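You operate a simulated robot arm through the tools that you are given. There is no shell and no other tool.

The job below is to be done with a simulated two-armed robot. You get a single attempt, and the scene is never put back.

JOB
Unlock the computer cabinet, switch the computer on and lock the cabinet again.
Fine: use the key in the window door; leave the keyboard drawer locked. Where these are worked on the way, their far stop is far enough and under half their travel is too little: window door.

Only the result counts: the job must be done as asked and must still hold three seconds after the hand-in. Knocking over, shifting, dropping, spilling or breaking anything else fails it.

ROBOT AND FRAMES
Two 7-joint arms with fingered hands on one trunk that stands fixed in place. Base frame: the origin is at the foot of the trunk, x ahead of it, y to its left, z up. Lengths are in m, angles in degrees, forces in N, time in s.
The left shoulder is at [0.032, 0.269, 0.971], the right one opposite. Payload 5 kg a hand.
Tool frame (each hand has its own): the origin (TCP) lies between the finger pads and is the grasp point; the fingertips stand 0.042 m ahead of it; z points along the fingers, y is the line along which they close. Largest opening 0.208 m; the body of the gripper starts 0.119 m behind the TCP. The gripper is a hand of 4 fingers: y runs from the thumb to the fingers, the wrist lies at [0, 0, -0.317] in the tool frame.
Orientation is told as [roll, pitch, yaw] about the base's x, y, z axes, in that order, counted from this pose: with the fingers straight down and closing along the base's y, the tool's x points along the base's -x, its y along +y and its z along -z.

CONTROLS
- The arms move only by the tool jog_arm. It takes "left_deltas", "right_deltas" or both (then of equal length, played together; a hand with none holds still); each is a list that holds one entry, the list of rows, each a list of 6 numbers: the turn, a rotation vector about the tool's x, y, z in degrees, then the shift along the tool's x, y, z in m. In form: [[[rx, ry, rz, tx, ty, tz], ...]]. A call has 1 to 20 rows; each row is the pose to reach, as a shift and turn from the pose commanded when the call began, along the tool's axes at that moment. A row lasts 0.2 s, in which the tool goes at most 0.05 m and 8.6 degrees; a call with a longer step from one row to the next is refused whole. A pose out of reach is approached as far as the arm can. The call stops where the force on the tool passes 40 N (or 10 N more than at its start, if that is more) or the arm is blocked; 0.2 s more then pass. In this call time passes only in rows, and 0.2 s behind the last. The reply holds the time, the measured pose of the TCP, the force on the tool along the base axes, the opening and the grip force, in the units named above and with some noise, with the torque about the TCP (base axes, N m) and any sound that the robot's microphone picked up.
- Cameras (640 x 400 px; columns grow to the right, rows downward): "scene" is now at [0.1802, 0.0279, 1.2583]; the picture's right is [0.32, -0.95, 0.00], its down [-0.32, -0.11, -0.94] and it looks along [0.89, 0.30, -0.34] (base axes); focal length 214 px, centre (320, 200). "left" rides on the left gripper at [-0.093, 0.001, -0.146] in its tool frame; the picture's right is [-0.01, -1.00, 0.00], its down [0.84, -0.01, -0.54] and it looks along [0.54, -0.01, 0.84] (tool axes); focal length 280 px, centre (320, 200). "right" rides on the right gripper at [0.094, 0.001, -0.146] in its tool frame; the picture's right is [-0.01, 1.00, 0.00], its down [-0.84, -0.01, -0.54] and it looks along [-0.54, -0.01, 0.84] (tool axes); focal length 280 px, centre (320, 200). There is no depth. A picture from a camera that has moved, and an enlarged one, comes with that camera's place and axes in the base frame and with its lens.
- snapshot(camera): a new picture of that camera. No time passes.
- lift_body(by): slides the trunk up (or, below 0, down) by that many m; the arms and the scene camera ride with it, the base frame stays. It gives what a move gives, with no picture.
- curl_fingers(finger1, finger2, finger3, thumb_bend, hand): sets how far each is bent, from 0 (flat) to 1 (curled in); at 0.3 the hand is open as for a grip, at 0.7 the pads meet at the TCP. One left out holds its place. A second passes; each finger stops where it meets its share of the squeeze, and holds until it gets a number again. It is the only way to open and close the hand. It gives what a move gives, with no picture; readings hold the bend of each and the force on the fingers (four entries, about 0 where the hand has none), thumb and palm.
- pan_tilt(pan, tilt): turns the head with the scene camera to pan (to the left, within 80 degrees either way) and tilt (down, from -29 to 69), counted from straight ahead of the robot. It gives what a move gives.
- enlarge(camera, box): a new picture of the part [left, top, right, bottom] of that camera's present view, enlarged. No time passes.
- finish_job(): hands the job in; it is judged then, once.

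Places have to be worked out from the pictures, the camera data and where the tool is seen. Open the grippers and draw the arms clear of the work before you hand the job in, unless the task says otherwise.

The tools are called after "Request:" by a JSON object that holds its "api" and its "payload". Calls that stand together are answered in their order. jog_arm: Moves the arms, as the interface text tells. Its arguments: {"type":"object","properties":{"left_deltas":{"type":"array","items":{"type":"array","items":{"type":"array","items":{"type":"number"}}}},"right_deltas":{"type":"array","items":{"type":"array","items":{"type":"array","items":{"type":"number"}}}}},"required":[]} The other tools are called the same way: lift_body (by) slides the trunk up or down; curl_fingers (finger1, finger2, finger3, thumb_bend, hand) moves the fingers one by one; pan_tilt (pan, tilt) turns the head that bears the scene camera; snapshot (camera) takes a picture; enlarge (camera, box) takes an enlarged picture of a part of a camera's view; finish_job () hands the job in.

At the start:

```text
clock: 0.0
left_tool_pos: [0.5424, 0.4004, 1.3205]
left_ee_rot: [0.0, 0.0, 8.2]
left_force: [0.6, 0.3, -0.7]
left_ft_torque: [0.03, -0.02, 0.0]
left_width: 0.2079
left_grip_force: 0.1
left_shape: jaw
left_bend: [0.3, 0.3, 0.3, 0.3]
left_finger forces: [0.0, 0.0, 0.0, 0.0, 0.0, 0.1]
right_tool_pos: [0.5498, -0.1584, 1.2501]
right_ee_rot: [-0.1, 0.0, 8.1]
right_force: [-0.5, -0.1, 0.0]
right_ft_torque: [0.0, 0.02, -0.02]
right_width: 0.2079
right_grip_force: 0.0
right_shape: jaw
right_bend: [0.3, 0.3, 0.3, 0.3]
right_finger forces: [0.1, 0.1, 0.1, 0.1, 0.0, 0.1]
trunk travel left (down, up): [-0.35, 0.271]
head pan, tilt: [18.6, 19.9]
```

scene: 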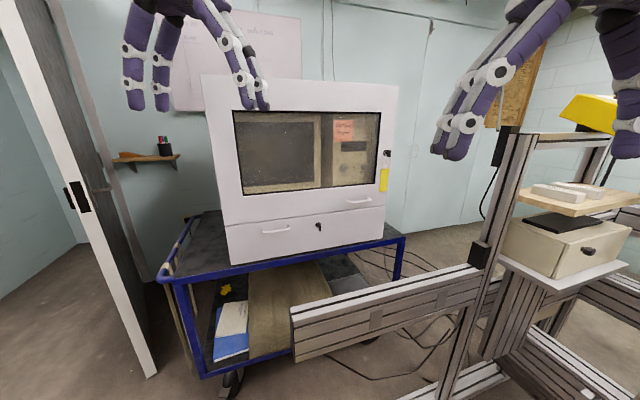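
right: 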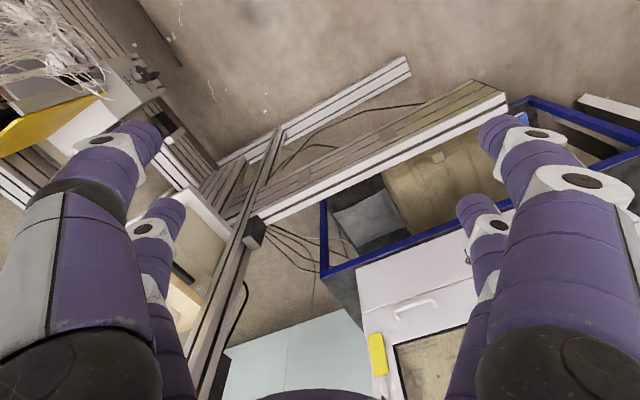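
left: 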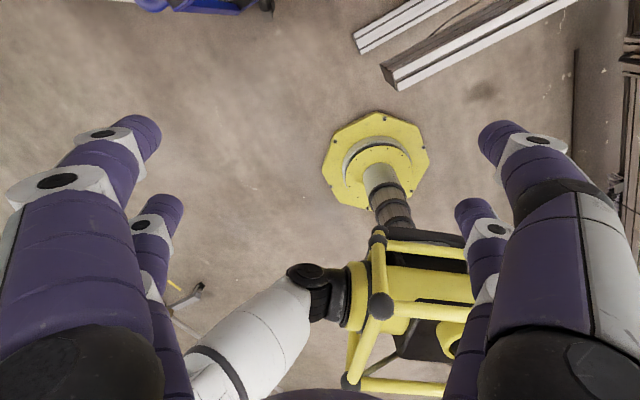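

The scene shows a cabinet with a window door, a key with a yellow tag at its right edge, and a drawer below with another key lock. I look closer at these.

Request:
{"api": "enlarge", "payload": {"camera": "scene", "box": [330, 80, 430, 220]}}

Request:
{"api": "enlarge", "payload": {"camera": "scene", "box": [200, 70, 410, 270]}}

Request:
{"api": "enlarge", "payload": {"camera": "scene", "box": [220, 180, 400, 270]}}

```text
2.86 times, centred on (380, 150) of scene
camera zoom: at [0.1802, 0.0279, 1.2583], right [0.32, -0.95, 0.0], down [-0.32, -0.11, -0.94], along [0.89, 0.3, -0.34], focal length 613 px, centre (149, 343)
```

zoom: 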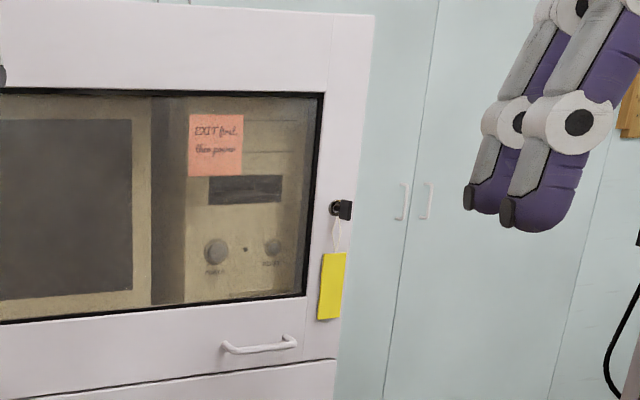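

```text
2.00 times, centred on (305, 170) of scene
camera zoom: at [0.1802, 0.0279, 1.2583], right [0.32, -0.95, 0.0], down [-0.32, -0.11, -0.94], along [0.89, 0.3, -0.34], focal length 429 px, centre (350, 260)
```

zoom: 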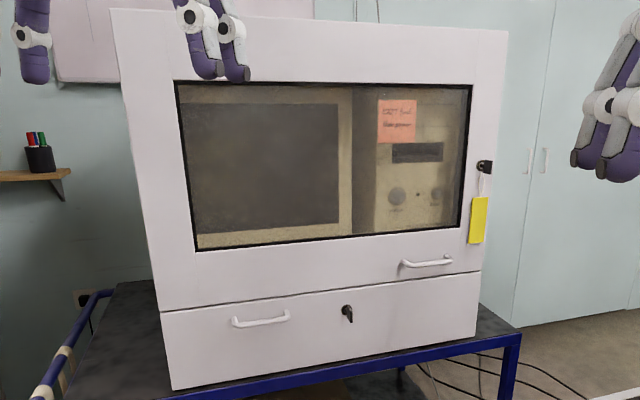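

```text
3.56 times, centred on (310, 225) of scene
camera zoom: at [0.1802, 0.0279, 1.2583], right [0.32, -0.95, 0.0], down [-0.32, -0.11, -0.94], along [0.89, 0.3, -0.34], focal length 763 px, centre (356, 111)
```

zoom: 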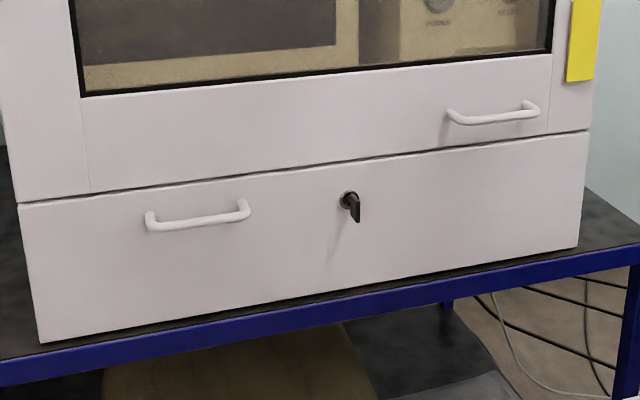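

I zoom further on the key and computer front, and on the right camera view, to get two-view positions.

Request:
{"api": "enlarge", "payload": {"camera": "scene", "box": [370, 130, 402, 150]}}

Request:
{"api": "enlarge", "payload": {"camera": "scene", "box": [320, 110, 384, 190]}}

Request:
{"api": "enlarge", "payload": {"camera": "right", "box": [340, 230, 500, 400]}}

Request:
{"api": "enlarge", "payload": {"camera": "scene", "box": [480, 90, 640, 290]}}

```text
16.00 times, centred on (386, 140) of scene
camera zoom: at [0.1802, 0.0279, 1.2583], right [0.32, -0.95, 0.0], down [-0.32, -0.11, -0.94], along [0.89, 0.3, -0.34], focal length 3432 px, centre (-736, 1160)
```

zoom: 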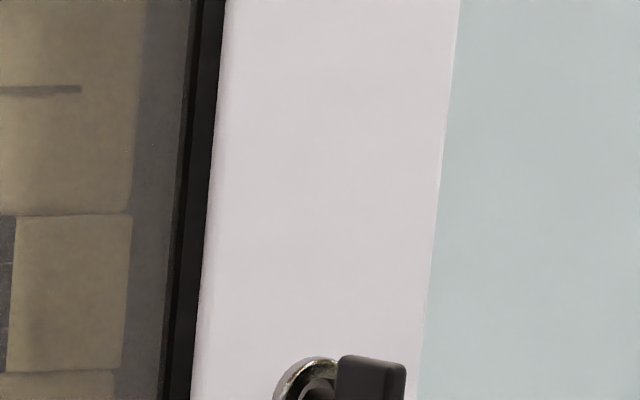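

```text
5.00 times, centred on (352, 150) of scene
camera zoom: at [0.1802, 0.0279, 1.2583], right [0.32, -0.95, 0.0], down [-0.32, -0.11, -0.94], along [0.89, 0.3, -0.34], focal length 1072 px, centre (160, 450)
```

zoom: 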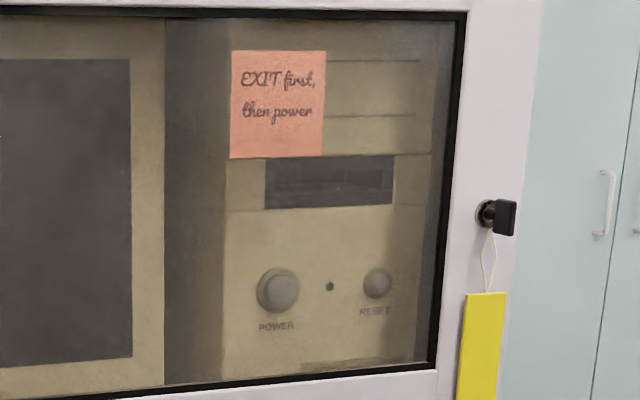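

```text
2.35 times, centred on (420, 315) of right
camera zoom: at [0.4574, -0.1711, 1.3988], right [-0.13, 0.99, 0.0], down [0.84, 0.11, 0.54], along [0.53, 0.07, -0.84], focal length 660 px, centre (85, -71)
```

zoom: 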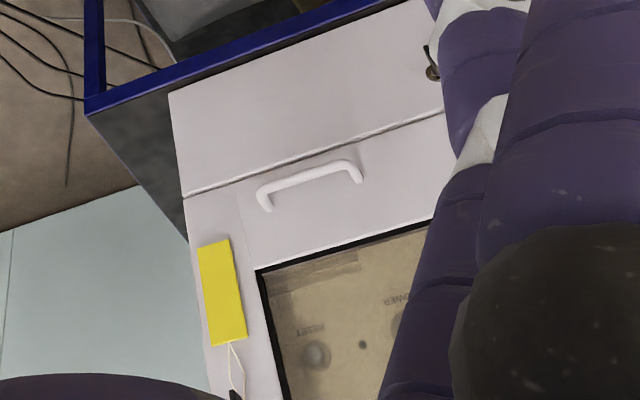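

```text
2.00 times, centred on (560, 190) of scene
camera zoom: at [0.1802, 0.0279, 1.2583], right [0.32, -0.95, 0.0], down [-0.32, -0.11, -0.94], along [0.89, 0.3, -0.34], focal length 429 px, centre (-160, 220)
```

zoom: 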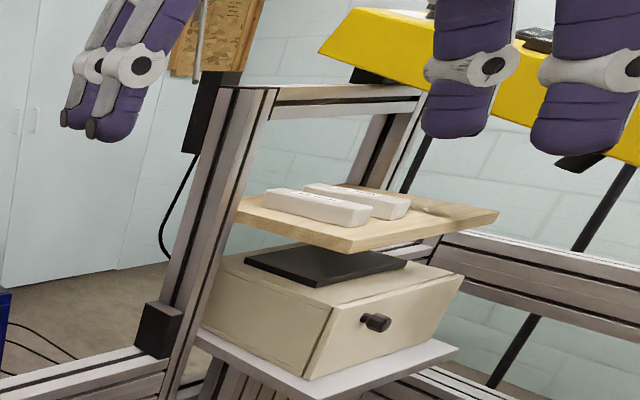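

Two-view triangulation puts the cabinet face plane through (1.138,0.035)–(0.737,0.581), the inward normal at yaw ≈36°, lock ≈(1.121,0.059,1.141), and POWER ≈(1.08,0.225,1.074). An aluminium post stands at about (0.93,-0.28), so I turn the head for more parallax on what surrounds it.

Request:
{"api": "pan_tilt", "payload": {"pan": -10, "tilt": 25}}

Request:
{"api": "snapshot", "payload": {"camera": "scene"}}

```text
clock: 0.9
left_tool_pos: [0.5441, 0.4008, 1.32]
left_ee_rot: [0.0, 0.0, 8.3]
left_force: [-0.9, -0.7, 0.4]
left_ft_torque: [0.01, 0.0, 0.0]
left_width: 0.2079
left_grip_force: 0.0
left_shape: jaw
left_bend: [0.3, 0.3, 0.3, 0.3]
left_finger forces: [0.1, 0.1, 0.0, 0.0, 0.1, 0.1]
right_tool_pos: [0.5499, -0.1582, 1.2521]
right_ee_rot: [0.0, 0.1, 8.1]
right_force: [-0.7, -0.1, -0.1]
right_ft_torque: [-0.02, 0.0, 0.0]
right_width: 0.2077
right_grip_force: 0.0
right_shape: jaw
right_bend: [0.3, 0.3, 0.3, 0.3]
right_finger forces: [0.0, 0.1, 0.0, 0.0, 0.0, 0.0]
trunk travel left (down, up): [-0.35, 0.271]
head pan, tilt: [-10.0, 25.0]
```

```text
taken
camera scene: at [0.1826, -0.0178, 1.25], right [-0.17, -0.98, 0.0], down [-0.42, 0.07, -0.91], along [0.89, -0.16, -0.42], focal length 214 px, centre (320, 200)
```

scene: 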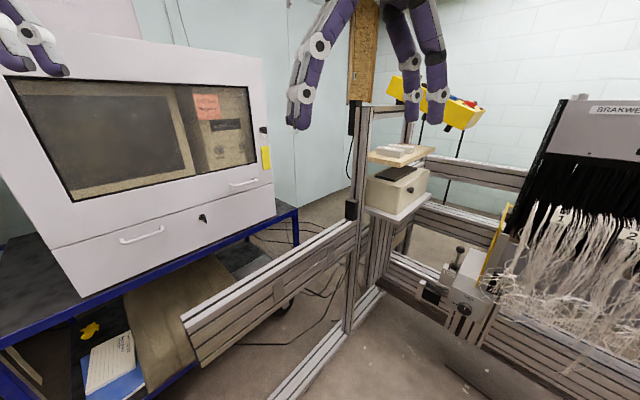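

The post is at about (0.94,-0.29) up to z≈1.24, and a beam runs from it toward (0.53,0.2) at z≈0.83. Before planning grips I test which fingers are which on the right hand, in free air.

Request:
{"api": "curl_fingers", "payload": {"hand": "right", "finger1": 0.6, "finger2": 0.3, "finger3": 0.0, "thumb_bend": 0.45}}

Request:
{"api": "snapshot", "payload": {"camera": "right"}}

Request:
{"api": "snapshot", "payload": {"camera": "scene"}}

```text
clock: 1.9
left_tool_pos: [0.5437, 0.4009, 1.32]
left_ee_rot: [0.1, 0.0, 8.1]
left_force: [0.3, -0.3, 1.0]
left_ft_torque: [0.03, -0.03, -0.01]
left_width: 0.2077
left_grip_force: 0.0
left_shape: jaw
left_bend: [0.3, 0.3, 0.3, 0.3]
left_finger forces: [0.0, 0.0, 0.0, 0.0, 0.1, 0.1]
right_tool_pos: [0.5492, -0.1584, 1.2519]
right_ee_rot: [0.0, 0.1, 8.1]
right_force: [0.4, 0.3, 0.8]
right_ft_torque: [0.02, 0.02, 0.02]
right_width: 0.1005
right_grip_force: 0.1
right_shape: fingers
right_bend: [0.6, 0.3, 0.0, 0.45]
right_finger forces: [0.0, 0.0, 0.0, 0.0, 0.0, 0.1]
trunk travel left (down, up): [-0.35, 0.271]
head pan, tilt: [-10.0, 25.0]
```

```text
taken
camera right: at [0.4574, -0.1711, 1.3988], right [-0.13, 0.99, 0.0], down [0.84, 0.11, 0.54], along [0.53, 0.07, -0.84], focal length 280 px, centre (320, 200)
```

right: 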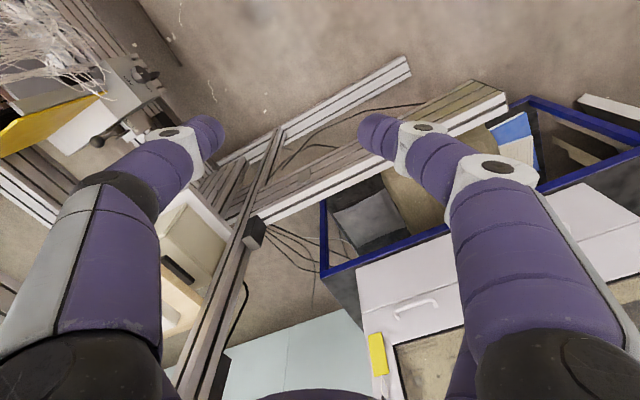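

```text
taken
camera scene: at [0.1826, -0.0179, 1.25], right [-0.17, -0.98, 0.0], down [-0.42, 0.07, -0.91], along [0.89, -0.16, -0.42], focal length 214 px, centre (320, 200)
```

scene: 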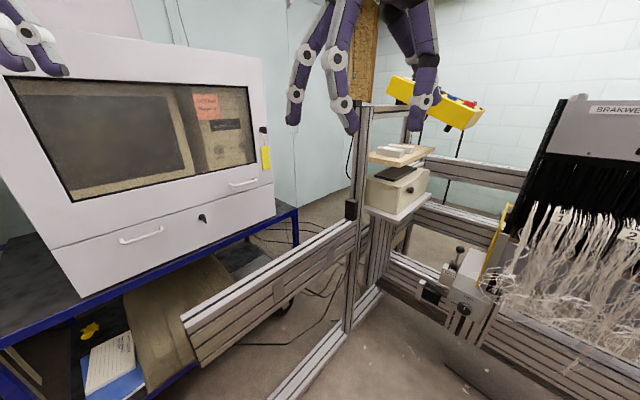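

I enlarge the hand in the scene view to see the finger layout.

Request:
{"api": "enlarge", "payload": {"camera": "scene", "box": [270, 0, 470, 140]}}

Request:
{"api": "curl_fingers", "payload": {"hand": "right", "finger1": 0.0, "finger2": 0.65, "finger3": 0.0, "thumb_bend": 0.65}}

Request:
{"api": "snapshot", "payload": {"camera": "right"}}

Request:
{"api": "enlarge", "payload": {"camera": "scene", "box": [270, 0, 470, 140]}}

```text
2.86 times, centred on (370, 70) of scene
camera zoom: at [0.1826, -0.0179, 1.25], right [-0.17, -0.98, 0.0], down [-0.42, 0.07, -0.91], along [0.89, -0.16, -0.42], focal length 613 px, centre (177, 571)
```

zoom: 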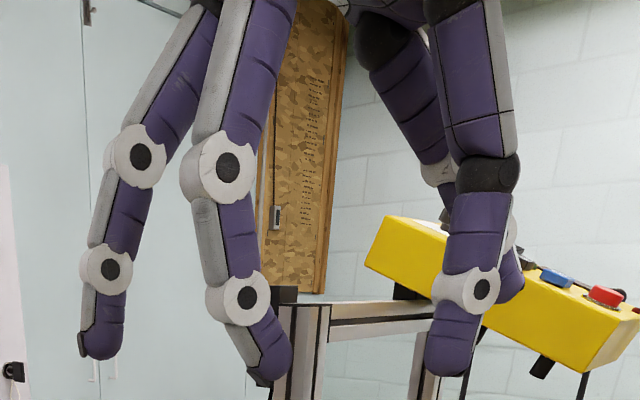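

```text
clock: 2.9
left_tool_pos: [0.5434, 0.4006, 1.3197]
left_ee_rot: [0.0, 0.0, 8.2]
left_force: [0.1, -0.2, 0.3]
left_ft_torque: [-0.02, 0.04, 0.01]
left_width: 0.2079
left_grip_force: 0.1
left_shape: jaw
left_bend: [0.3, 0.3, 0.3, 0.3]
left_finger forces: [0.0, 0.1, 0.0, 0.0, 0.0, 0.0]
right_tool_pos: [0.5491, -0.1587, 1.2517]
right_ee_rot: [-0.1, 0.0, 8.1]
right_force: [0.1, 0.0, -0.4]
right_ft_torque: [-0.02, 0.03, -0.01]
right_width: 0.1763
right_grip_force: 0.1
right_shape: fingers
right_bend: [0.0, 0.65, 0.0, 0.65]
right_finger forces: [0.0, 0.1, 0.1, 0.0, 0.0, 0.0]
trunk travel left (down, up): [-0.35, 0.271]
head pan, tilt: [-10.0, 25.0]
```

```text
taken
camera right: at [0.4574, -0.1711, 1.3988], right [-0.13, 0.99, 0.0], down [0.84, 0.11, 0.54], along [0.53, 0.07, -0.84], focal length 280 px, centre (320, 200)
```

right: 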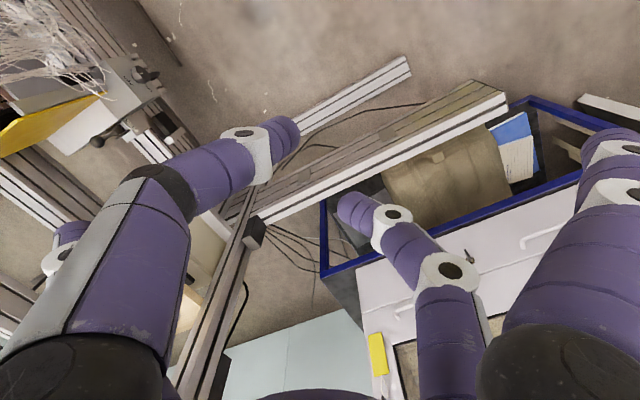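

```text
2.86 times, centred on (370, 70) of scene
camera zoom: at [0.1826, -0.0179, 1.25], right [-0.17, -0.98, 0.0], down [-0.42, 0.07, -0.91], along [0.89, -0.16, -0.42], focal length 613 px, centre (177, 571)
```

zoom: 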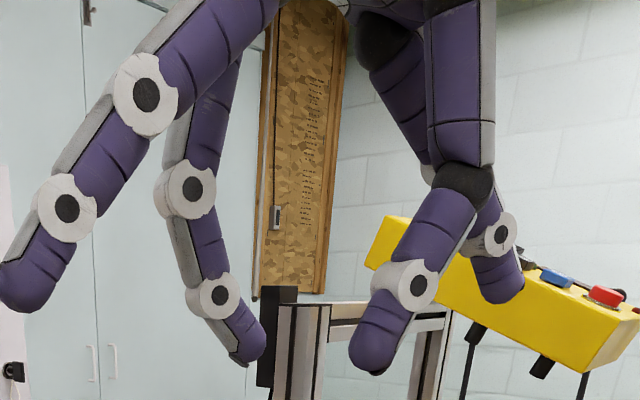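

The hand is a 2×2 layout: finger1/thumb oppose at tool x≈+0.03, finger2/finger3 at x≈−0.03. I preshape the right hand (finger1/thumb as a pinch pair) and draw the left arm back and aside, out of the door's swing.

Request:
{"api": "curl_fingers", "payload": {"hand": "right", "finger1": 0.58, "finger2": 0.4, "finger3": 0.4, "thumb_bend": 0.58}}

Request:
{"api": "jog_arm", "payload": {"left_deltas": [[[0, 0, 0, 0.03, 0.023, 0.02], [0, 0, 0, 0.06, 0.046, 0.04], [0, 0, 0, 0.09, 0.07, 0.06], [0, 0, 0, 0.12, 0.093, 0.085], [0, 0, 0, 0.15, 0.12, 0.11], [0, 0, 0, 0.18, 0.145, 0.13], [0, 0, 0, 0.2, 0.165, 0.15], [0, 0, 0, 0.22, 0.183, 0.17]]]}}

Request:
{"api": "snapshot", "payload": {"camera": "right"}}

```text
clock: 3.9
left_tool_pos: [0.5436, 0.4004, 1.3206]
left_ee_rot: [0.0, 0.0, 8.2]
left_force: [0.4, -0.4, 0.3]
left_ft_torque: [0.02, -0.01, -0.01]
left_width: 0.2076
left_grip_force: 0.1
left_shape: jaw
left_bend: [0.3, 0.3, 0.3, 0.3]
left_finger forces: [0.1, 0.0, 0.0, 0.1, 0.0, 0.0]
right_tool_pos: [0.549, -0.1581, 1.2515]
right_ee_rot: [0.0, 0.0, 8.1]
right_force: [-0.3, -0.1, 0.4]
right_ft_torque: [0.0, 0.0, 0.03]
right_width: 0.0761
right_grip_force: 0.1
right_shape: fingers
right_bend: [0.57, 0.4, 0.4, 0.57]
right_finger forces: [0.1, 0.0, 0.1, 0.0, 0.0, 0.1]
trunk travel left (down, up): [-0.35, 0.271]
head pan, tilt: [-10.0, 25.0]
```

```text
clock: 5.7
left_tool_pos: [0.3471, 0.4734, 1.1067]
left_ee_rot: [-0.1, 0.0, 8.2]
left_force: [0.0, 0.0, -0.3]
left_ft_torque: [0.04, -0.01, 0.01]
left_width: 0.2079
left_grip_force: 0.1
left_shape: jaw
left_bend: [0.3, 0.3, 0.3, 0.3]
left_finger forces: [0.0, 0.1, 0.0, 0.0, 0.0, 0.0]
left hand out of reach, approached as far as the arm can: row 1, 2, 3, 4, 5, 6, 7, 8
right_tool_pos: [0.5493, -0.1582, 1.2523]
right_ee_rot: [0.1, 0.0, 8.2]
right_force: [-0.2, -0.1, -0.5]
right_ft_torque: [-0.01, -0.02, -0.04]
right_width: 0.0762
right_grip_force: 0.0
right_shape: fingers
right_bend: [0.57, 0.4, 0.4, 0.57]
right_finger forces: [0.1, 0.0, 0.0, 0.0, 0.0, 0.0]
trunk travel left (down, up): [-0.35, 0.271]
head pan, tilt: [-10.0, 25.0]
```

```text
taken
camera right: at [0.4573, -0.1711, 1.3989], right [-0.13, 0.99, 0.0], down [0.84, 0.11, 0.54], along [0.53, 0.07, -0.84], focal length 280 px, centre (320, 200)
```

right: 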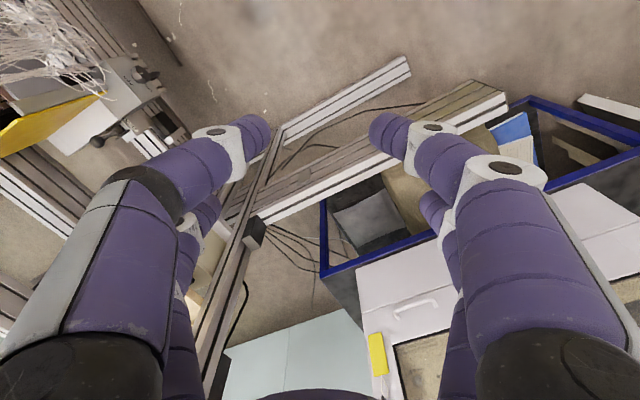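

The left arm sits at (0.35,0.47,1.11), clear of the door's swing. Now I pitch the right hand forward while moving it toward a standoff before the lock, in two halves to watch for limits.

Request:
{"api": "jog_arm", "payload": {"right_deltas": [[[0, -7.5, 0, -0.03, 0, 0.0], [0, -15, 0, -0.06, 0, 0.0], [0, -22.5, 0, -0.09, 0.0, 0.0], [0, -30, 0, -0.12, 0, 0.0], [0, -37.5, 0, -0.15, 0.0, 0.01], [0, -45, 0, -0.18, 0.0, 0.01], [0, -52.5, 0, -0.2, 0.0, 0.02], [0, -60, 0, -0.22, 0.0, 0.02], [0, -67.5, 0, -0.24, 0.0, 0.03], [0, -75, 0, -0.26, 0.0, 0.03], [0, -82.5, 0, -0.28, 0.0, 0.04], [0, -90, 0, -0.3, 0.0, 0.05]]]}}

Request:
{"api": "snapshot", "payload": {"camera": "right"}}

Request:
{"api": "snapshot", "payload": {"camera": "scene"}}

```text
clock: 8.3
left_tool_pos: [0.3486, 0.4734, 1.1065]
left_ee_rot: [0.0, 0.2, 8.2]
left_force: [0.9, -0.2, -0.3]
left_ft_torque: [0.02, 0.18, -0.01]
left_width: 0.2078
left_grip_force: 0.1
left_shape: jaw
left_bend: [0.3, 0.3, 0.3, 0.3]
left_finger forces: [0.0, 0.1, 0.1, 0.0, 0.0, 0.1]
right_tool_pos: [0.8466, -0.1147, 1.2017]
right_ee_rot: [132.6, -89.9, -124.6]
right_force: [0.8, -0.3, 0.0]
right_ft_torque: [-0.01, 0.07, 0.07]
right_width: 0.0763
right_grip_force: 0.1
right_shape: fingers
right_bend: [0.57, 0.4, 0.4, 0.57]
right_finger forces: [0.1, 0.1, 0.0, 0.1, 0.1, 0.0]
trunk travel left (down, up): [-0.35, 0.271]
head pan, tilt: [-10.0, 25.0]
```

```text
taken
camera right: at [0.7037, -0.1348, 1.1079], right [-0.14, 0.99, 0.02], down [-0.53, -0.09, 0.84], along [0.83, 0.11, 0.54], focal length 280 px, centre (320, 200)
```

right: 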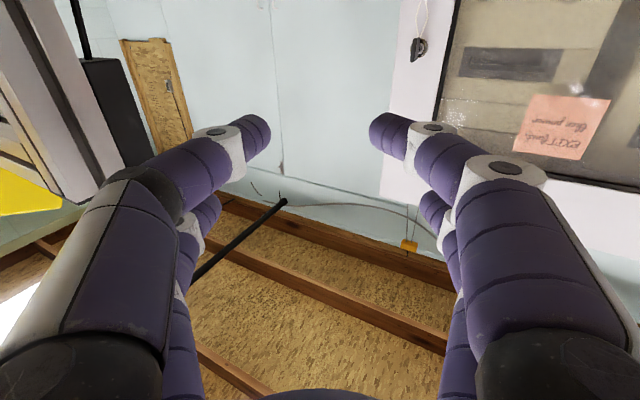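

```text
taken
camera scene: at [0.1834, -0.0182, 1.2496], right [-0.17, -0.98, 0.0], down [-0.42, 0.07, -0.91], along [0.89, -0.16, -0.42], focal length 214 px, centre (320, 200)
```

scene: 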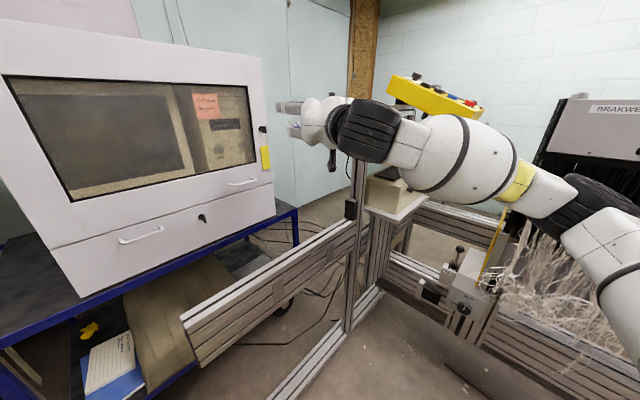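

The key is now in the right hand camera's view; I enlarge it to see the bow's shape and tag string.

Request:
{"api": "enlarge", "payload": {"camera": "right", "box": [380, 0, 460, 80]}}

Request:
{"api": "enlarge", "payload": {"camera": "scene", "box": [220, 70, 380, 200]}}

```text
5.00 times, centred on (420, 40) of right
camera zoom: at [0.7037, -0.1348, 1.1079], right [-0.14, 0.99, 0.02], down [-0.53, -0.09, 0.84], along [0.83, 0.11, 0.54], focal length 1402 px, centre (-180, 1000)
```

zoom: 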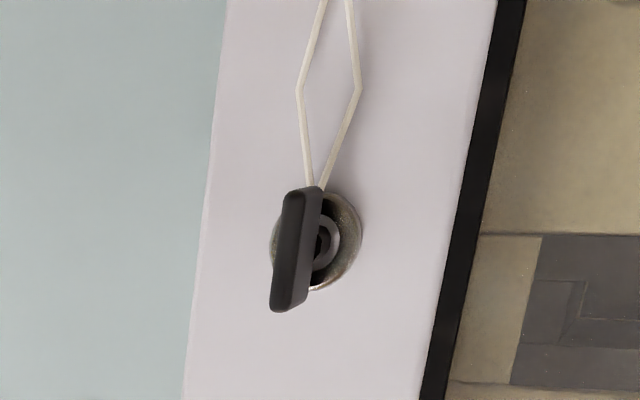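

```text
3.08 times, centred on (300, 135) of scene
camera zoom: at [0.1834, -0.0182, 1.2496], right [-0.17, -0.98, 0.0], down [-0.42, 0.07, -0.91], along [0.89, -0.16, -0.42], focal length 660 px, centre (382, 400)
```

zoom: 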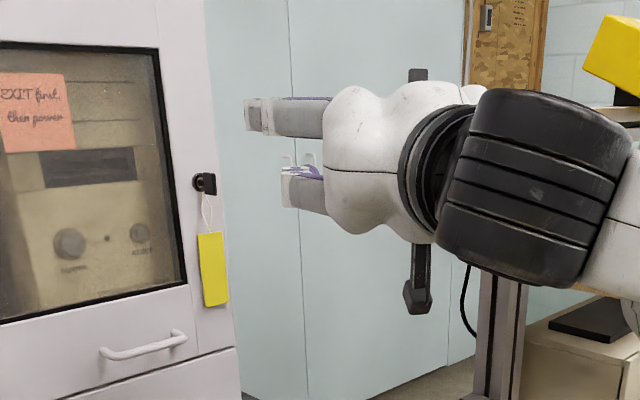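

Two views agree that the bow centre is ≈(1.0935,0.046,1.144), a vertical plate about 37 mm tall standing ~30 mm off the face. I yaw the hand to 36° and move to a standoff ~0.12 m short, with the finger1/thumb pair level with the bow.

Request:
{"api": "jog_arm", "payload": {"right_deltas": [[[-7, 0, 0, 0.006, 0.013, 0.033], [-14, 0, 0, 0.013, 0.026, 0.066], [-21, 0, 0, 0.02, 0.04, 0.1], [-28.3, 0, 0, 0.027, 0.0534, 0.134]]]}}

Request:
{"api": "snapshot", "payload": {"camera": "right"}}

Request:
{"api": "snapshot", "payload": {"camera": "scene"}}

```text
clock: 9.3
left_tool_pos: [0.3483, 0.4732, 1.106]
left_ee_rot: [0.0, 0.0, 8.2]
left_force: [0.8, 0.5, -1.1]
left_ft_torque: [-0.05, 0.08, 0.01]
left_width: 0.208
left_grip_force: 0.1
left_shape: jaw
left_bend: [0.3, 0.3, 0.3, 0.3]
left_finger forces: [0.1, 0.0, 0.0, 0.1, 0.0, 0.1]
right_tool_pos: [0.9698, -0.0429, 1.172]
right_ee_rot: [112.9, -89.9, -76.4]
right_force: [0.6, 0.6, -0.5]
right_ft_torque: [0.07, -0.02, 0.06]
right_width: 0.0759
right_grip_force: 0.0
right_shape: fingers
right_bend: [0.57, 0.4, 0.4, 0.57]
right_finger forces: [0.0, 0.0, 0.0, 0.0, 0.0, 0.1]
trunk travel left (down, up): [-0.35, 0.271]
head pan, tilt: [-10.0, 25.0]
```

```text
taken
camera right: at [0.8535, -0.1299, 1.0804], right [-0.59, 0.8, 0.02], down [-0.43, -0.33, 0.84], along [0.68, 0.49, 0.54], focal length 280 px, centre (320, 200)
```

right: 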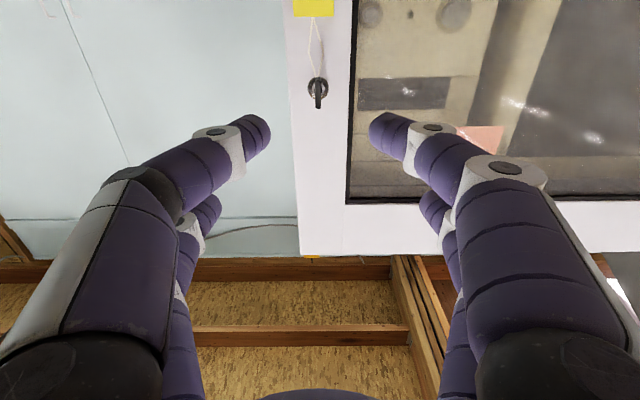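

```text
taken
camera scene: at [0.1831, -0.0179, 1.2498], right [-0.17, -0.98, 0.0], down [-0.42, 0.07, -0.91], along [0.89, -0.16, -0.42], focal length 214 px, centre (320, 200)
```

scene: 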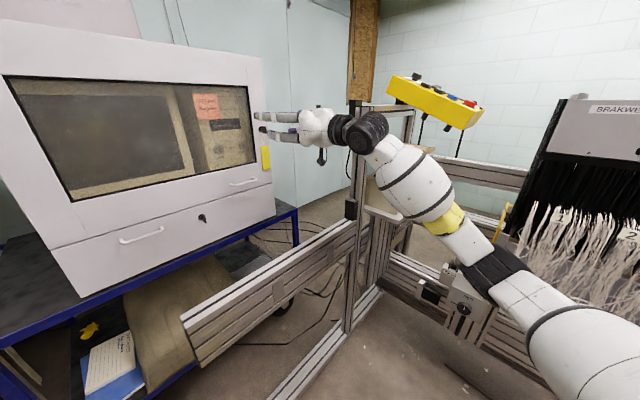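

The key lies midway between finger1 and thumb and at the right level. I advance 0.12 m along the fingers.

Request:
{"api": "jog_arm", "payload": {"right_deltas": [[[0, 0, 0, 0, 0, 0.04], [0, 0, 0, 0, 0, 0.08], [0, 0, 0, 0, 0, 0.1], [0, 0, 0, 0, 0, 0.112], [0, 0, 0, 0, 0, 0.122]]]}}

Request:
{"api": "snapshot", "payload": {"camera": "right"}}

Request:
{"api": "enlarge", "payload": {"camera": "scene", "box": [220, 90, 340, 190]}}

```text
clock: 10.5
left_tool_pos: [0.347, 0.4739, 1.1077]
left_ee_rot: [-0.1, -0.1, 8.2]
left_force: [-0.3, 0.5, 0.1]
left_ft_torque: [0.01, -0.05, -0.02]
left_width: 0.208
left_grip_force: 0.0
left_shape: jaw
left_bend: [0.3, 0.3, 0.3, 0.3]
left_finger forces: [0.0, 0.1, 0.1, 0.1, 0.1, 0.1]
right_tool_pos: [1.0687, 0.0276, 1.1748]
right_ee_rot: [-156.5, -90.0, -167.1]
right_force: [0.1, -0.1, -0.4]
right_ft_torque: [-0.06, 0.03, -0.02]
right_width: 0.076
right_grip_force: 0.2
right_shape: fingers
right_bend: [0.57, 0.4, 0.4, 0.57]
right_finger forces: [0.0, 0.0, 0.0, 0.1, 0.0, 0.0]
trunk travel left (down, up): [-0.35, 0.271]
head pan, tilt: [-10.0, 25.0]
```

```text
taken
camera right: at [0.9524, -0.0586, 1.0828], right [-0.59, 0.8, 0.01], down [-0.43, -0.33, 0.84], along [0.68, 0.49, 0.54], focal length 280 px, centre (320, 200)
```

right: 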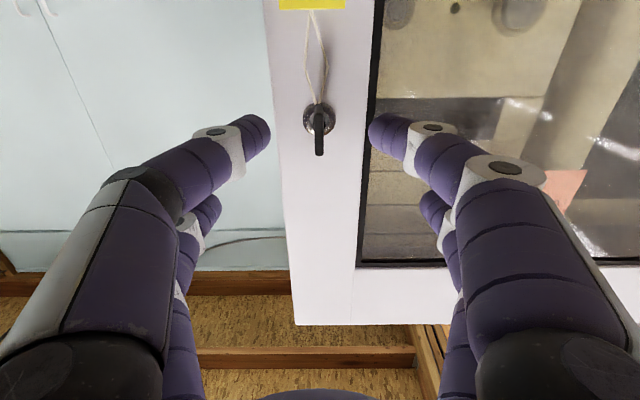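

```text
4.00 times, centred on (280, 140) of scene
camera zoom: at [0.1824, -0.0178, 1.2501], right [-0.17, -0.98, 0.0], down [-0.42, 0.07, -0.91], along [0.89, -0.16, -0.42], focal length 858 px, centre (480, 440)
```

zoom: 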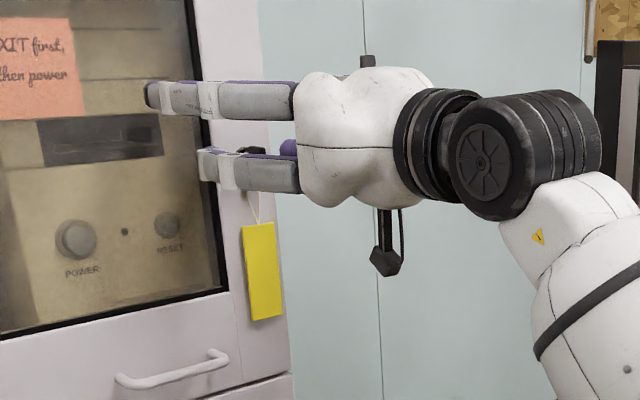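

The bow sits between the two fingertips at their height. I close finger1 and thumb on it.

Request:
{"api": "curl_fingers", "payload": {"hand": "right", "finger1": 0.72, "thumb_bend": 0.72}}

Request:
{"api": "snapshot", "payload": {"camera": "right"}}

```text
clock: 11.5
left_tool_pos: [0.3478, 0.4743, 1.1068]
left_ee_rot: [-0.1, 0.0, 8.2]
left_force: [-0.2, 0.4, -0.5]
left_ft_torque: [0.04, -0.01, -0.02]
left_width: 0.208
left_grip_force: 0.0
left_shape: jaw
left_bend: [0.3, 0.3, 0.3, 0.3]
left_finger forces: [0.0, 0.0, 0.1, 0.0, 0.0, 0.0]
right_tool_pos: [1.0711, 0.0278, 1.1744]
right_ee_rot: [165.7, -90.0, -129.2]
right_force: [1.1, -1.6, 0.7]
right_ft_torque: [-0.05, -0.06, -0.07]
right_width: 0.0117
right_grip_force: 5.6
right_shape: fingers
right_bend: [0.71, 0.4, 0.4, 0.71]
right_finger forces: [4.4, 0.0, 0.0, 0.0, 6.9, 0.1]
trunk travel left (down, up): [-0.35, 0.271]
head pan, tilt: [-10.0, 25.0]
```

```text
taken
camera right: at [0.9527, -0.0593, 1.0824], right [-0.59, 0.8, 0.01], down [-0.43, -0.33, 0.84], along [0.68, 0.49, 0.54], focal length 280 px, centre (320, 200)
```

right: 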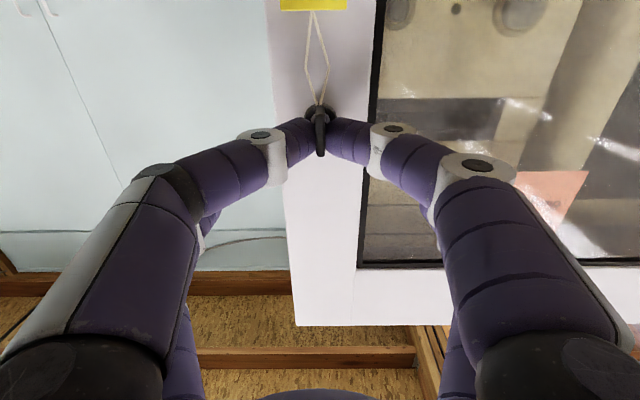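

The bow is gripped (≈4–7 N). I try a small clockwise turn (about tool z) around the key axis, which lies 0.03 m along tool x, and read the torque.

Request:
{"api": "jog_arm", "payload": {"right_deltas": [[[0, 0, 5, 0.0001, -0.0026, 0], [0, 0, 10, 0.0005, -0.0052, 0], [0, 0, 15, 0.001, -0.0078, 0]]]}}

Request:
{"api": "snapshot", "payload": {"camera": "right"}}

```text
clock: 12.3
left_tool_pos: [0.3481, 0.4733, 1.1072]
left_ee_rot: [-0.2, 0.0, 8.2]
left_force: [-0.2, 0.8, -0.4]
left_ft_torque: [0.03, 0.04, -0.03]
left_width: 0.208
left_grip_force: 0.0
left_shape: jaw
left_bend: [0.3, 0.3, 0.3, 0.3]
left_finger forces: [0.0, 0.0, 0.0, 0.1, 0.0, 0.0]
right_tool_pos: [1.0752, 0.0215, 1.1727]
right_ee_rot: [90.0, -75.0, -53.7]
right_force: [2.4, -4.0, 0.0]
right_ft_torque: [-0.07, -0.11, -0.17]
right_width: 0.0124
right_grip_force: 5.9
right_shape: fingers
right_bend: [0.71, 0.4, 0.4, 0.71]
right_finger forces: [3.9, 0.0, 0.1, 0.0, 7.9, 0.1]
trunk travel left (down, up): [-0.35, 0.271]
head pan, tilt: [-10.0, 25.0]
```

```text
taken
camera right: at [0.9432, -0.0456, 1.0847], right [-0.57, 0.77, 0.27], down [-0.3, -0.51, 0.81], along [0.77, 0.38, 0.52], focal length 280 px, centre (320, 200)
```

right: 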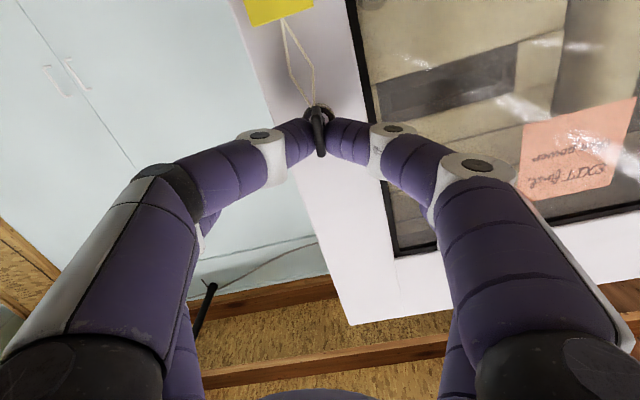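

The bow stays fixed relative to the fingers while the door rotates in view, so the key is turning with small torque. I continue the clockwise turn.

Request:
{"api": "jog_arm", "payload": {"right_deltas": [[[0, 0, 6, 0.0002, -0.0031, 0], [0, 0, 12, 0.0007, -0.0062, 0], [0, 0, 18, 0.0015, -0.0093, 0], [0, 0, 24, 0.0026, -0.0122, 0], [0, 0, 30, 0.004, -0.015, 0], [0, 0, 36, 0.0057, -0.0176, 0]]]}}

Request:
{"api": "snapshot", "payload": {"camera": "right"}}

```text
clock: 13.7
left_tool_pos: [0.3469, 0.4732, 1.1076]
left_ee_rot: [-0.1, 0.1, 8.1]
left_force: [-0.3, 0.6, 0.2]
left_ft_torque: [0.02, -0.03, -0.01]
left_width: 0.2078
left_grip_force: 0.0
left_shape: jaw
left_bend: [0.3, 0.3, 0.3, 0.3]
left_finger forces: [0.1, 0.0, 0.1, 0.1, 0.0, 0.0]
right_tool_pos: [1.0841, 0.0084, 1.1612]
right_ee_rot: [90.0, -38.8, -53.6]
right_force: [4.0, -6.4, 0.6]
right_ft_torque: [-0.13, -0.11, -0.25]
right_width: 0.0124
right_grip_force: 5.9
right_shape: fingers
right_bend: [0.71, 0.4, 0.4, 0.69]
right_finger forces: [3.3, 0.1, 0.0, 0.0, 8.9, 0.0]
trunk travel left (down, up): [-0.35, 0.271]
head pan, tilt: [-10.0, 25.0]
```

```text
taken
camera right: at [0.9238, -0.0202, 1.1061], right [-0.37, 0.5, 0.79], down [-0.04, -0.85, 0.52], along [0.93, 0.16, 0.33], focal length 280 px, centre (320, 200)
```

right: 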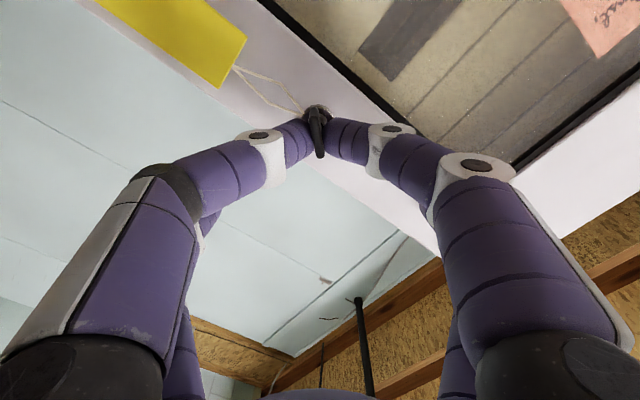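

Still turning smoothly at 51° with small torque. I continue toward 90°, shifting 2 mm to relieve the side load.

Request:
{"api": "jog_arm", "payload": {"right_deltas": [[[0, 0, 6, -0.001, -0.004, 0], [0, 0, 12, -0.0009, -0.0075, 0], [0, 0, 18, -0.0001, -0.0106, 0], [0, 0, 24, 0.001, -0.0135, 0], [0, 0, 30, 0.0024, -0.0163, 0], [0, 0, 36, 0.0041, -0.0189, 0]]]}}

Request:
{"api": "snapshot", "payload": {"camera": "right"}}

```text
clock: 15.1
left_tool_pos: [0.3476, 0.4733, 1.1065]
left_ee_rot: [0.0, 0.0, 8.2]
left_force: [-0.4, 0.0, 0.7]
left_ft_torque: [0.03, 0.0, -0.04]
left_width: 0.2081
left_grip_force: 0.0
left_shape: jaw
left_bend: [0.3, 0.3, 0.3, 0.3]
left_finger forces: [0.0, 0.0, 0.1, 0.0, 0.0, 0.1]
right_tool_pos: [1.0896, 0.002, 1.1455]
right_ee_rot: [90.0, -2.8, -53.6]
right_force: [1.9, -6.0, -7.7]
right_ft_torque: [-0.41, 0.02, -0.1]
right_width: 0.0124
right_grip_force: 7.0
right_shape: fingers
right_bend: [0.71, 0.4, 0.4, 0.69]
right_finger forces: [2.5, 0.0, 0.0, 0.0, 11.5, 0.1]
trunk travel left (down, up): [-0.35, 0.271]
head pan, tilt: [-10.0, 25.0]
```

```text
taken
camera right: at [0.9171, -0.0103, 1.1435], right [-0.02, 0.03, 1.0], down [0.07, -1.0, 0.03], along [1.0, 0.07, 0.02], focal length 280 px, centre (320, 200)
```

right: 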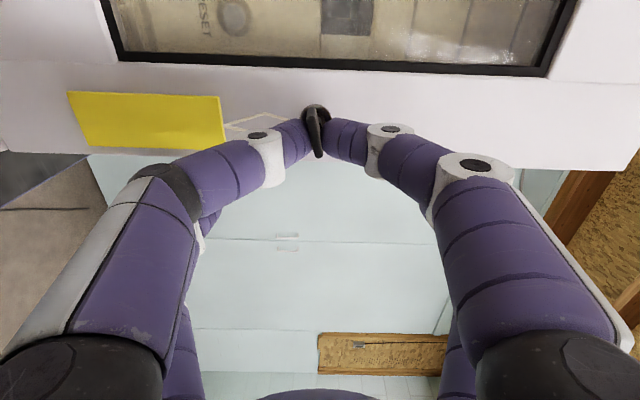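

At 87° the force rises (torque 0.41) and the bow looks slightly slanted within the fingers; I enlarge to check whether the key has met its stop.

Request:
{"api": "enlarge", "payload": {"camera": "right", "box": [270, 80, 370, 180]}}

Request:
{"api": "enlarge", "payload": {"camera": "scene", "box": [220, 90, 340, 190]}}

```text
4.00 times, centred on (320, 130) of right
camera zoom: at [0.9171, -0.0103, 1.1435], right [-0.02, 0.03, 1.0], down [0.07, -1.0, 0.03], along [1.0, 0.07, 0.02], focal length 1122 px, centre (320, 480)
```

zoom: 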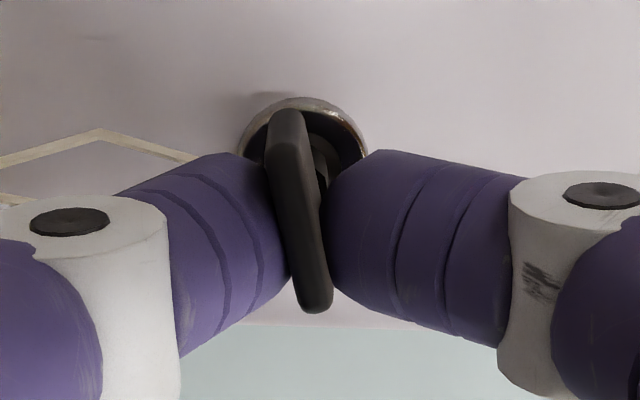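

```text
4.00 times, centred on (280, 140) of scene
camera zoom: at [0.1832, -0.0183, 1.2499], right [-0.17, -0.98, 0.0], down [-0.42, 0.07, -0.91], along [0.89, -0.16, -0.42], focal length 858 px, centre (480, 440)
```

zoom: 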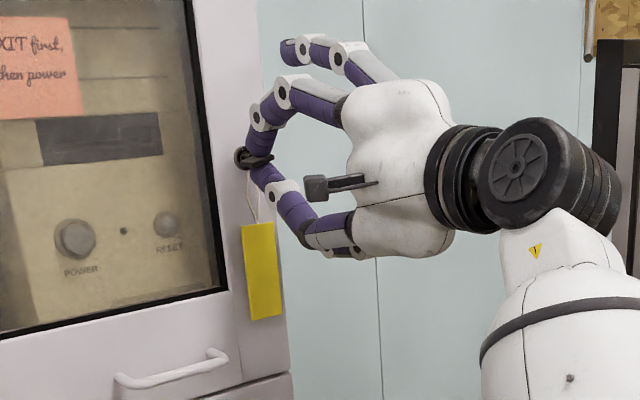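

The bow has turned ~80° and begins to lag the hand. I turn slightly more, shifting the hand 3 mm to relieve the load, to see whether this is the stop.

Request:
{"api": "jog_arm", "payload": {"right_deltas": [[[0, 0, 0, -0.002, -0.003, 0], [0, 0, 5, -0.002, -0.0056, 0], [0, 0, 10, -0.0015, -0.0082, 0]]]}}

Request:
{"api": "enlarge", "payload": {"camera": "right", "box": [270, 80, 370, 180]}}

```text
clock: 15.9
left_tool_pos: [0.3482, 0.4747, 1.1073]
left_ee_rot: [0.0, 0.0, 8.2]
left_force: [-0.6, 0.5, 0.4]
left_ft_torque: [0.0, 0.0, -0.01]
left_width: 0.208
left_grip_force: 0.0
left_shape: jaw
left_bend: [0.3, 0.3, 0.3, 0.3]
left_finger forces: [0.1, 0.0, 0.0, 0.0, 0.0, 0.0]
right_tool_pos: [1.0903, 0.0025, 1.1371]
right_ee_rot: [89.9, 7.2, -53.5]
right_force: [-1.7, -1.6, -1.5]
right_ft_torque: [-0.02, 0.04, 0.07]
right_width: 0.0124
right_grip_force: 7.0
right_shape: fingers
right_bend: [0.71, 0.4, 0.4, 0.69]
right_finger forces: [5.6, 0.1, 0.1, 0.0, 6.9, 0.1]
trunk travel left (down, up): [-0.35, 0.271]
head pan, tilt: [-10.0, 25.0]
```

```text
4.00 times, centred on (320, 130) of right
camera zoom: at [0.9182, -0.0114, 1.1519], right [0.08, -0.11, 0.99], down [0.06, -0.99, -0.12], along [0.99, 0.07, -0.07], focal length 1122 px, centre (320, 480)
```

zoom: 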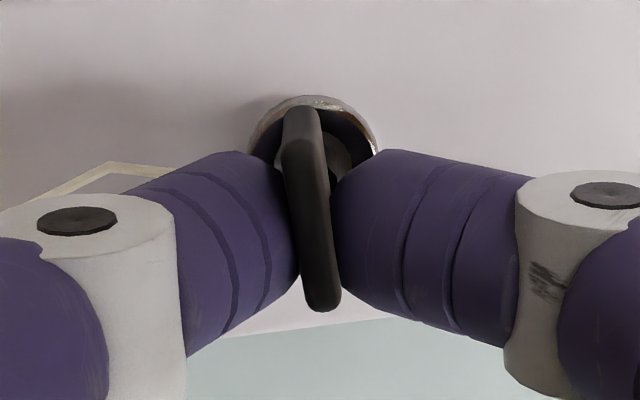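

Forces dropped and the key followed to about 90°. I turn another 12° to find a stop.

Request:
{"api": "jog_arm", "payload": {"right_deltas": [[[0, 0, 6, 0.0002, -0.0031, 0], [0, 0, 12, 0.0007, -0.0062, 0]]]}}

Request:
{"api": "enlarge", "payload": {"camera": "right", "box": [270, 80, 370, 180]}}

```text
clock: 16.7
left_tool_pos: [0.3482, 0.4724, 1.1072]
left_ee_rot: [-0.1, 0.0, 8.2]
left_force: [1.4, -0.7, 0.3]
left_ft_torque: [0.1, 0.14, -0.01]
left_width: 0.2077
left_grip_force: 0.0
left_shape: jaw
left_bend: [0.3, 0.3, 0.3, 0.3]
left_finger forces: [0.0, 0.0, 0.0, 0.0, 0.1, 0.0]
right_tool_pos: [1.1001, -0.02, 1.1066]
right_ee_rot: [88.5, 19.2, -55.3]
right_force: [0.5, 1.0, -0.5]
right_ft_torque: [0.02, -0.03, 0.12]
right_width: 0.0074
right_grip_force: 0.2
right_shape: fingers
right_bend: [0.71, 0.4, 0.4, 0.72]
right_finger forces: [0.0, 0.0, 0.0, 0.1, 0.1, 0.1]
trunk travel left (down, up): [-0.35, 0.271]
head pan, tilt: [-10.0, 25.0]
stopped in row 2 (right hand): the arm was blocked; the commanded pose is now the measured one
```

```text
4.00 times, centred on (320, 130) of right
camera zoom: at [0.9322, -0.0335, 1.143], right [0.21, -0.27, 0.94], down [0.01, -0.96, -0.27], along [0.98, 0.07, -0.2], focal length 1122 px, centre (320, 480)
```

zoom: 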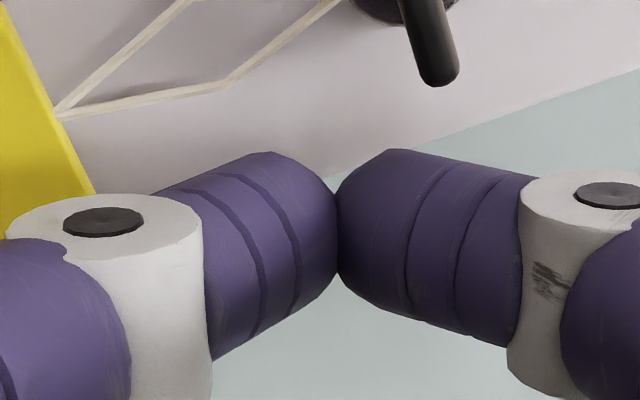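

The arm hit a joint limit and slipped off the bow; the key stays in the lock. I back the hand straight off 0.12 m and look at the key.

Request:
{"api": "jog_arm", "payload": {"right_deltas": [[[0, 0, 0, 0, 0, -0.03], [0, 0, 0, 0, 0, -0.06], [0, 0, 0, 0, 0, -0.09], [0, 0, 0, 0, 0, -0.12]]]}}

Request:
{"api": "snapshot", "payload": {"camera": "right"}}

Request:
{"api": "enlarge", "payload": {"camera": "scene", "box": [220, 90, 300, 150]}}

Request:
{"api": "snapshot", "payload": {"camera": "scene"}}

```text
clock: 17.7
left_tool_pos: [0.3476, 0.4752, 1.1074]
left_ee_rot: [-0.1, -0.1, 8.3]
left_force: [0.4, -0.2, 0.5]
left_ft_torque: [0.0, -0.04, 0.01]
left_width: 0.2079
left_grip_force: 0.1
left_shape: jaw
left_bend: [0.3, 0.3, 0.3, 0.3]
left_finger forces: [0.0, 0.0, 0.0, 0.0, 0.0, 0.0]
right_tool_pos: [0.9997, -0.0843, 1.1155]
right_ee_rot: [88.8, 19.1, -55.1]
right_force: [-0.3, 0.2, -0.3]
right_ft_torque: [0.0, 0.01, -0.04]
right_width: 0.0071
right_grip_force: 0.1
right_shape: fingers
right_bend: [0.71, 0.4, 0.4, 0.72]
right_finger forces: [0.1, 0.0, 0.1, 0.1, 0.0, 0.0]
trunk travel left (down, up): [-0.35, 0.271]
head pan, tilt: [-10.0, 25.0]
```

```text
taken
camera right: at [0.8307, -0.0971, 1.1519], right [0.21, -0.27, 0.94], down [0.01, -0.96, -0.28], along [0.98, 0.07, -0.2], focal length 280 px, centre (320, 200)
```

right: 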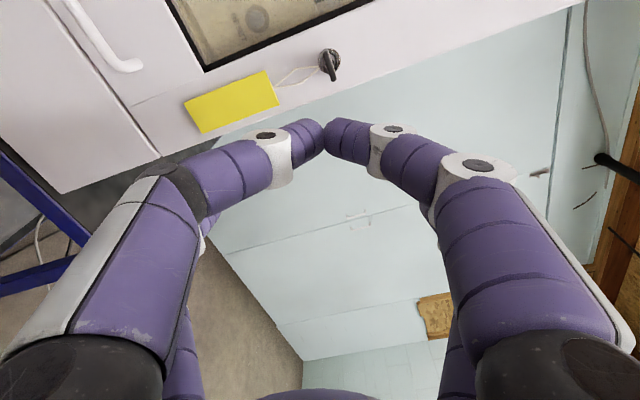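

```text
6.67 times, centred on (260, 120) of scene
camera zoom: at [0.1826, -0.0179, 1.2502], right [-0.17, -0.98, 0.0], down [-0.42, 0.07, -0.91], along [0.89, -0.16, -0.42], focal length 1430 px, centre (720, 733)
```

zoom: 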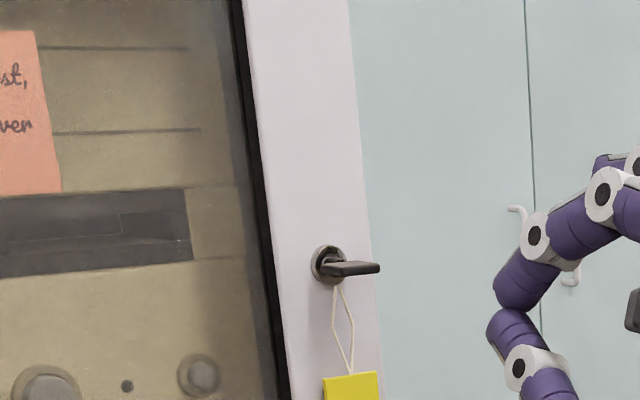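

```text
taken
camera scene: at [0.1826, -0.0179, 1.2502], right [-0.17, -0.98, 0.0], down [-0.42, 0.07, -0.91], along [0.89, -0.16, -0.42], focal length 214 px, centre (320, 200)
```

scene: 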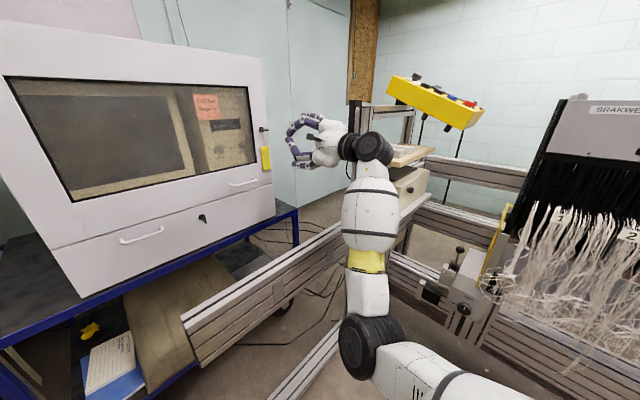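

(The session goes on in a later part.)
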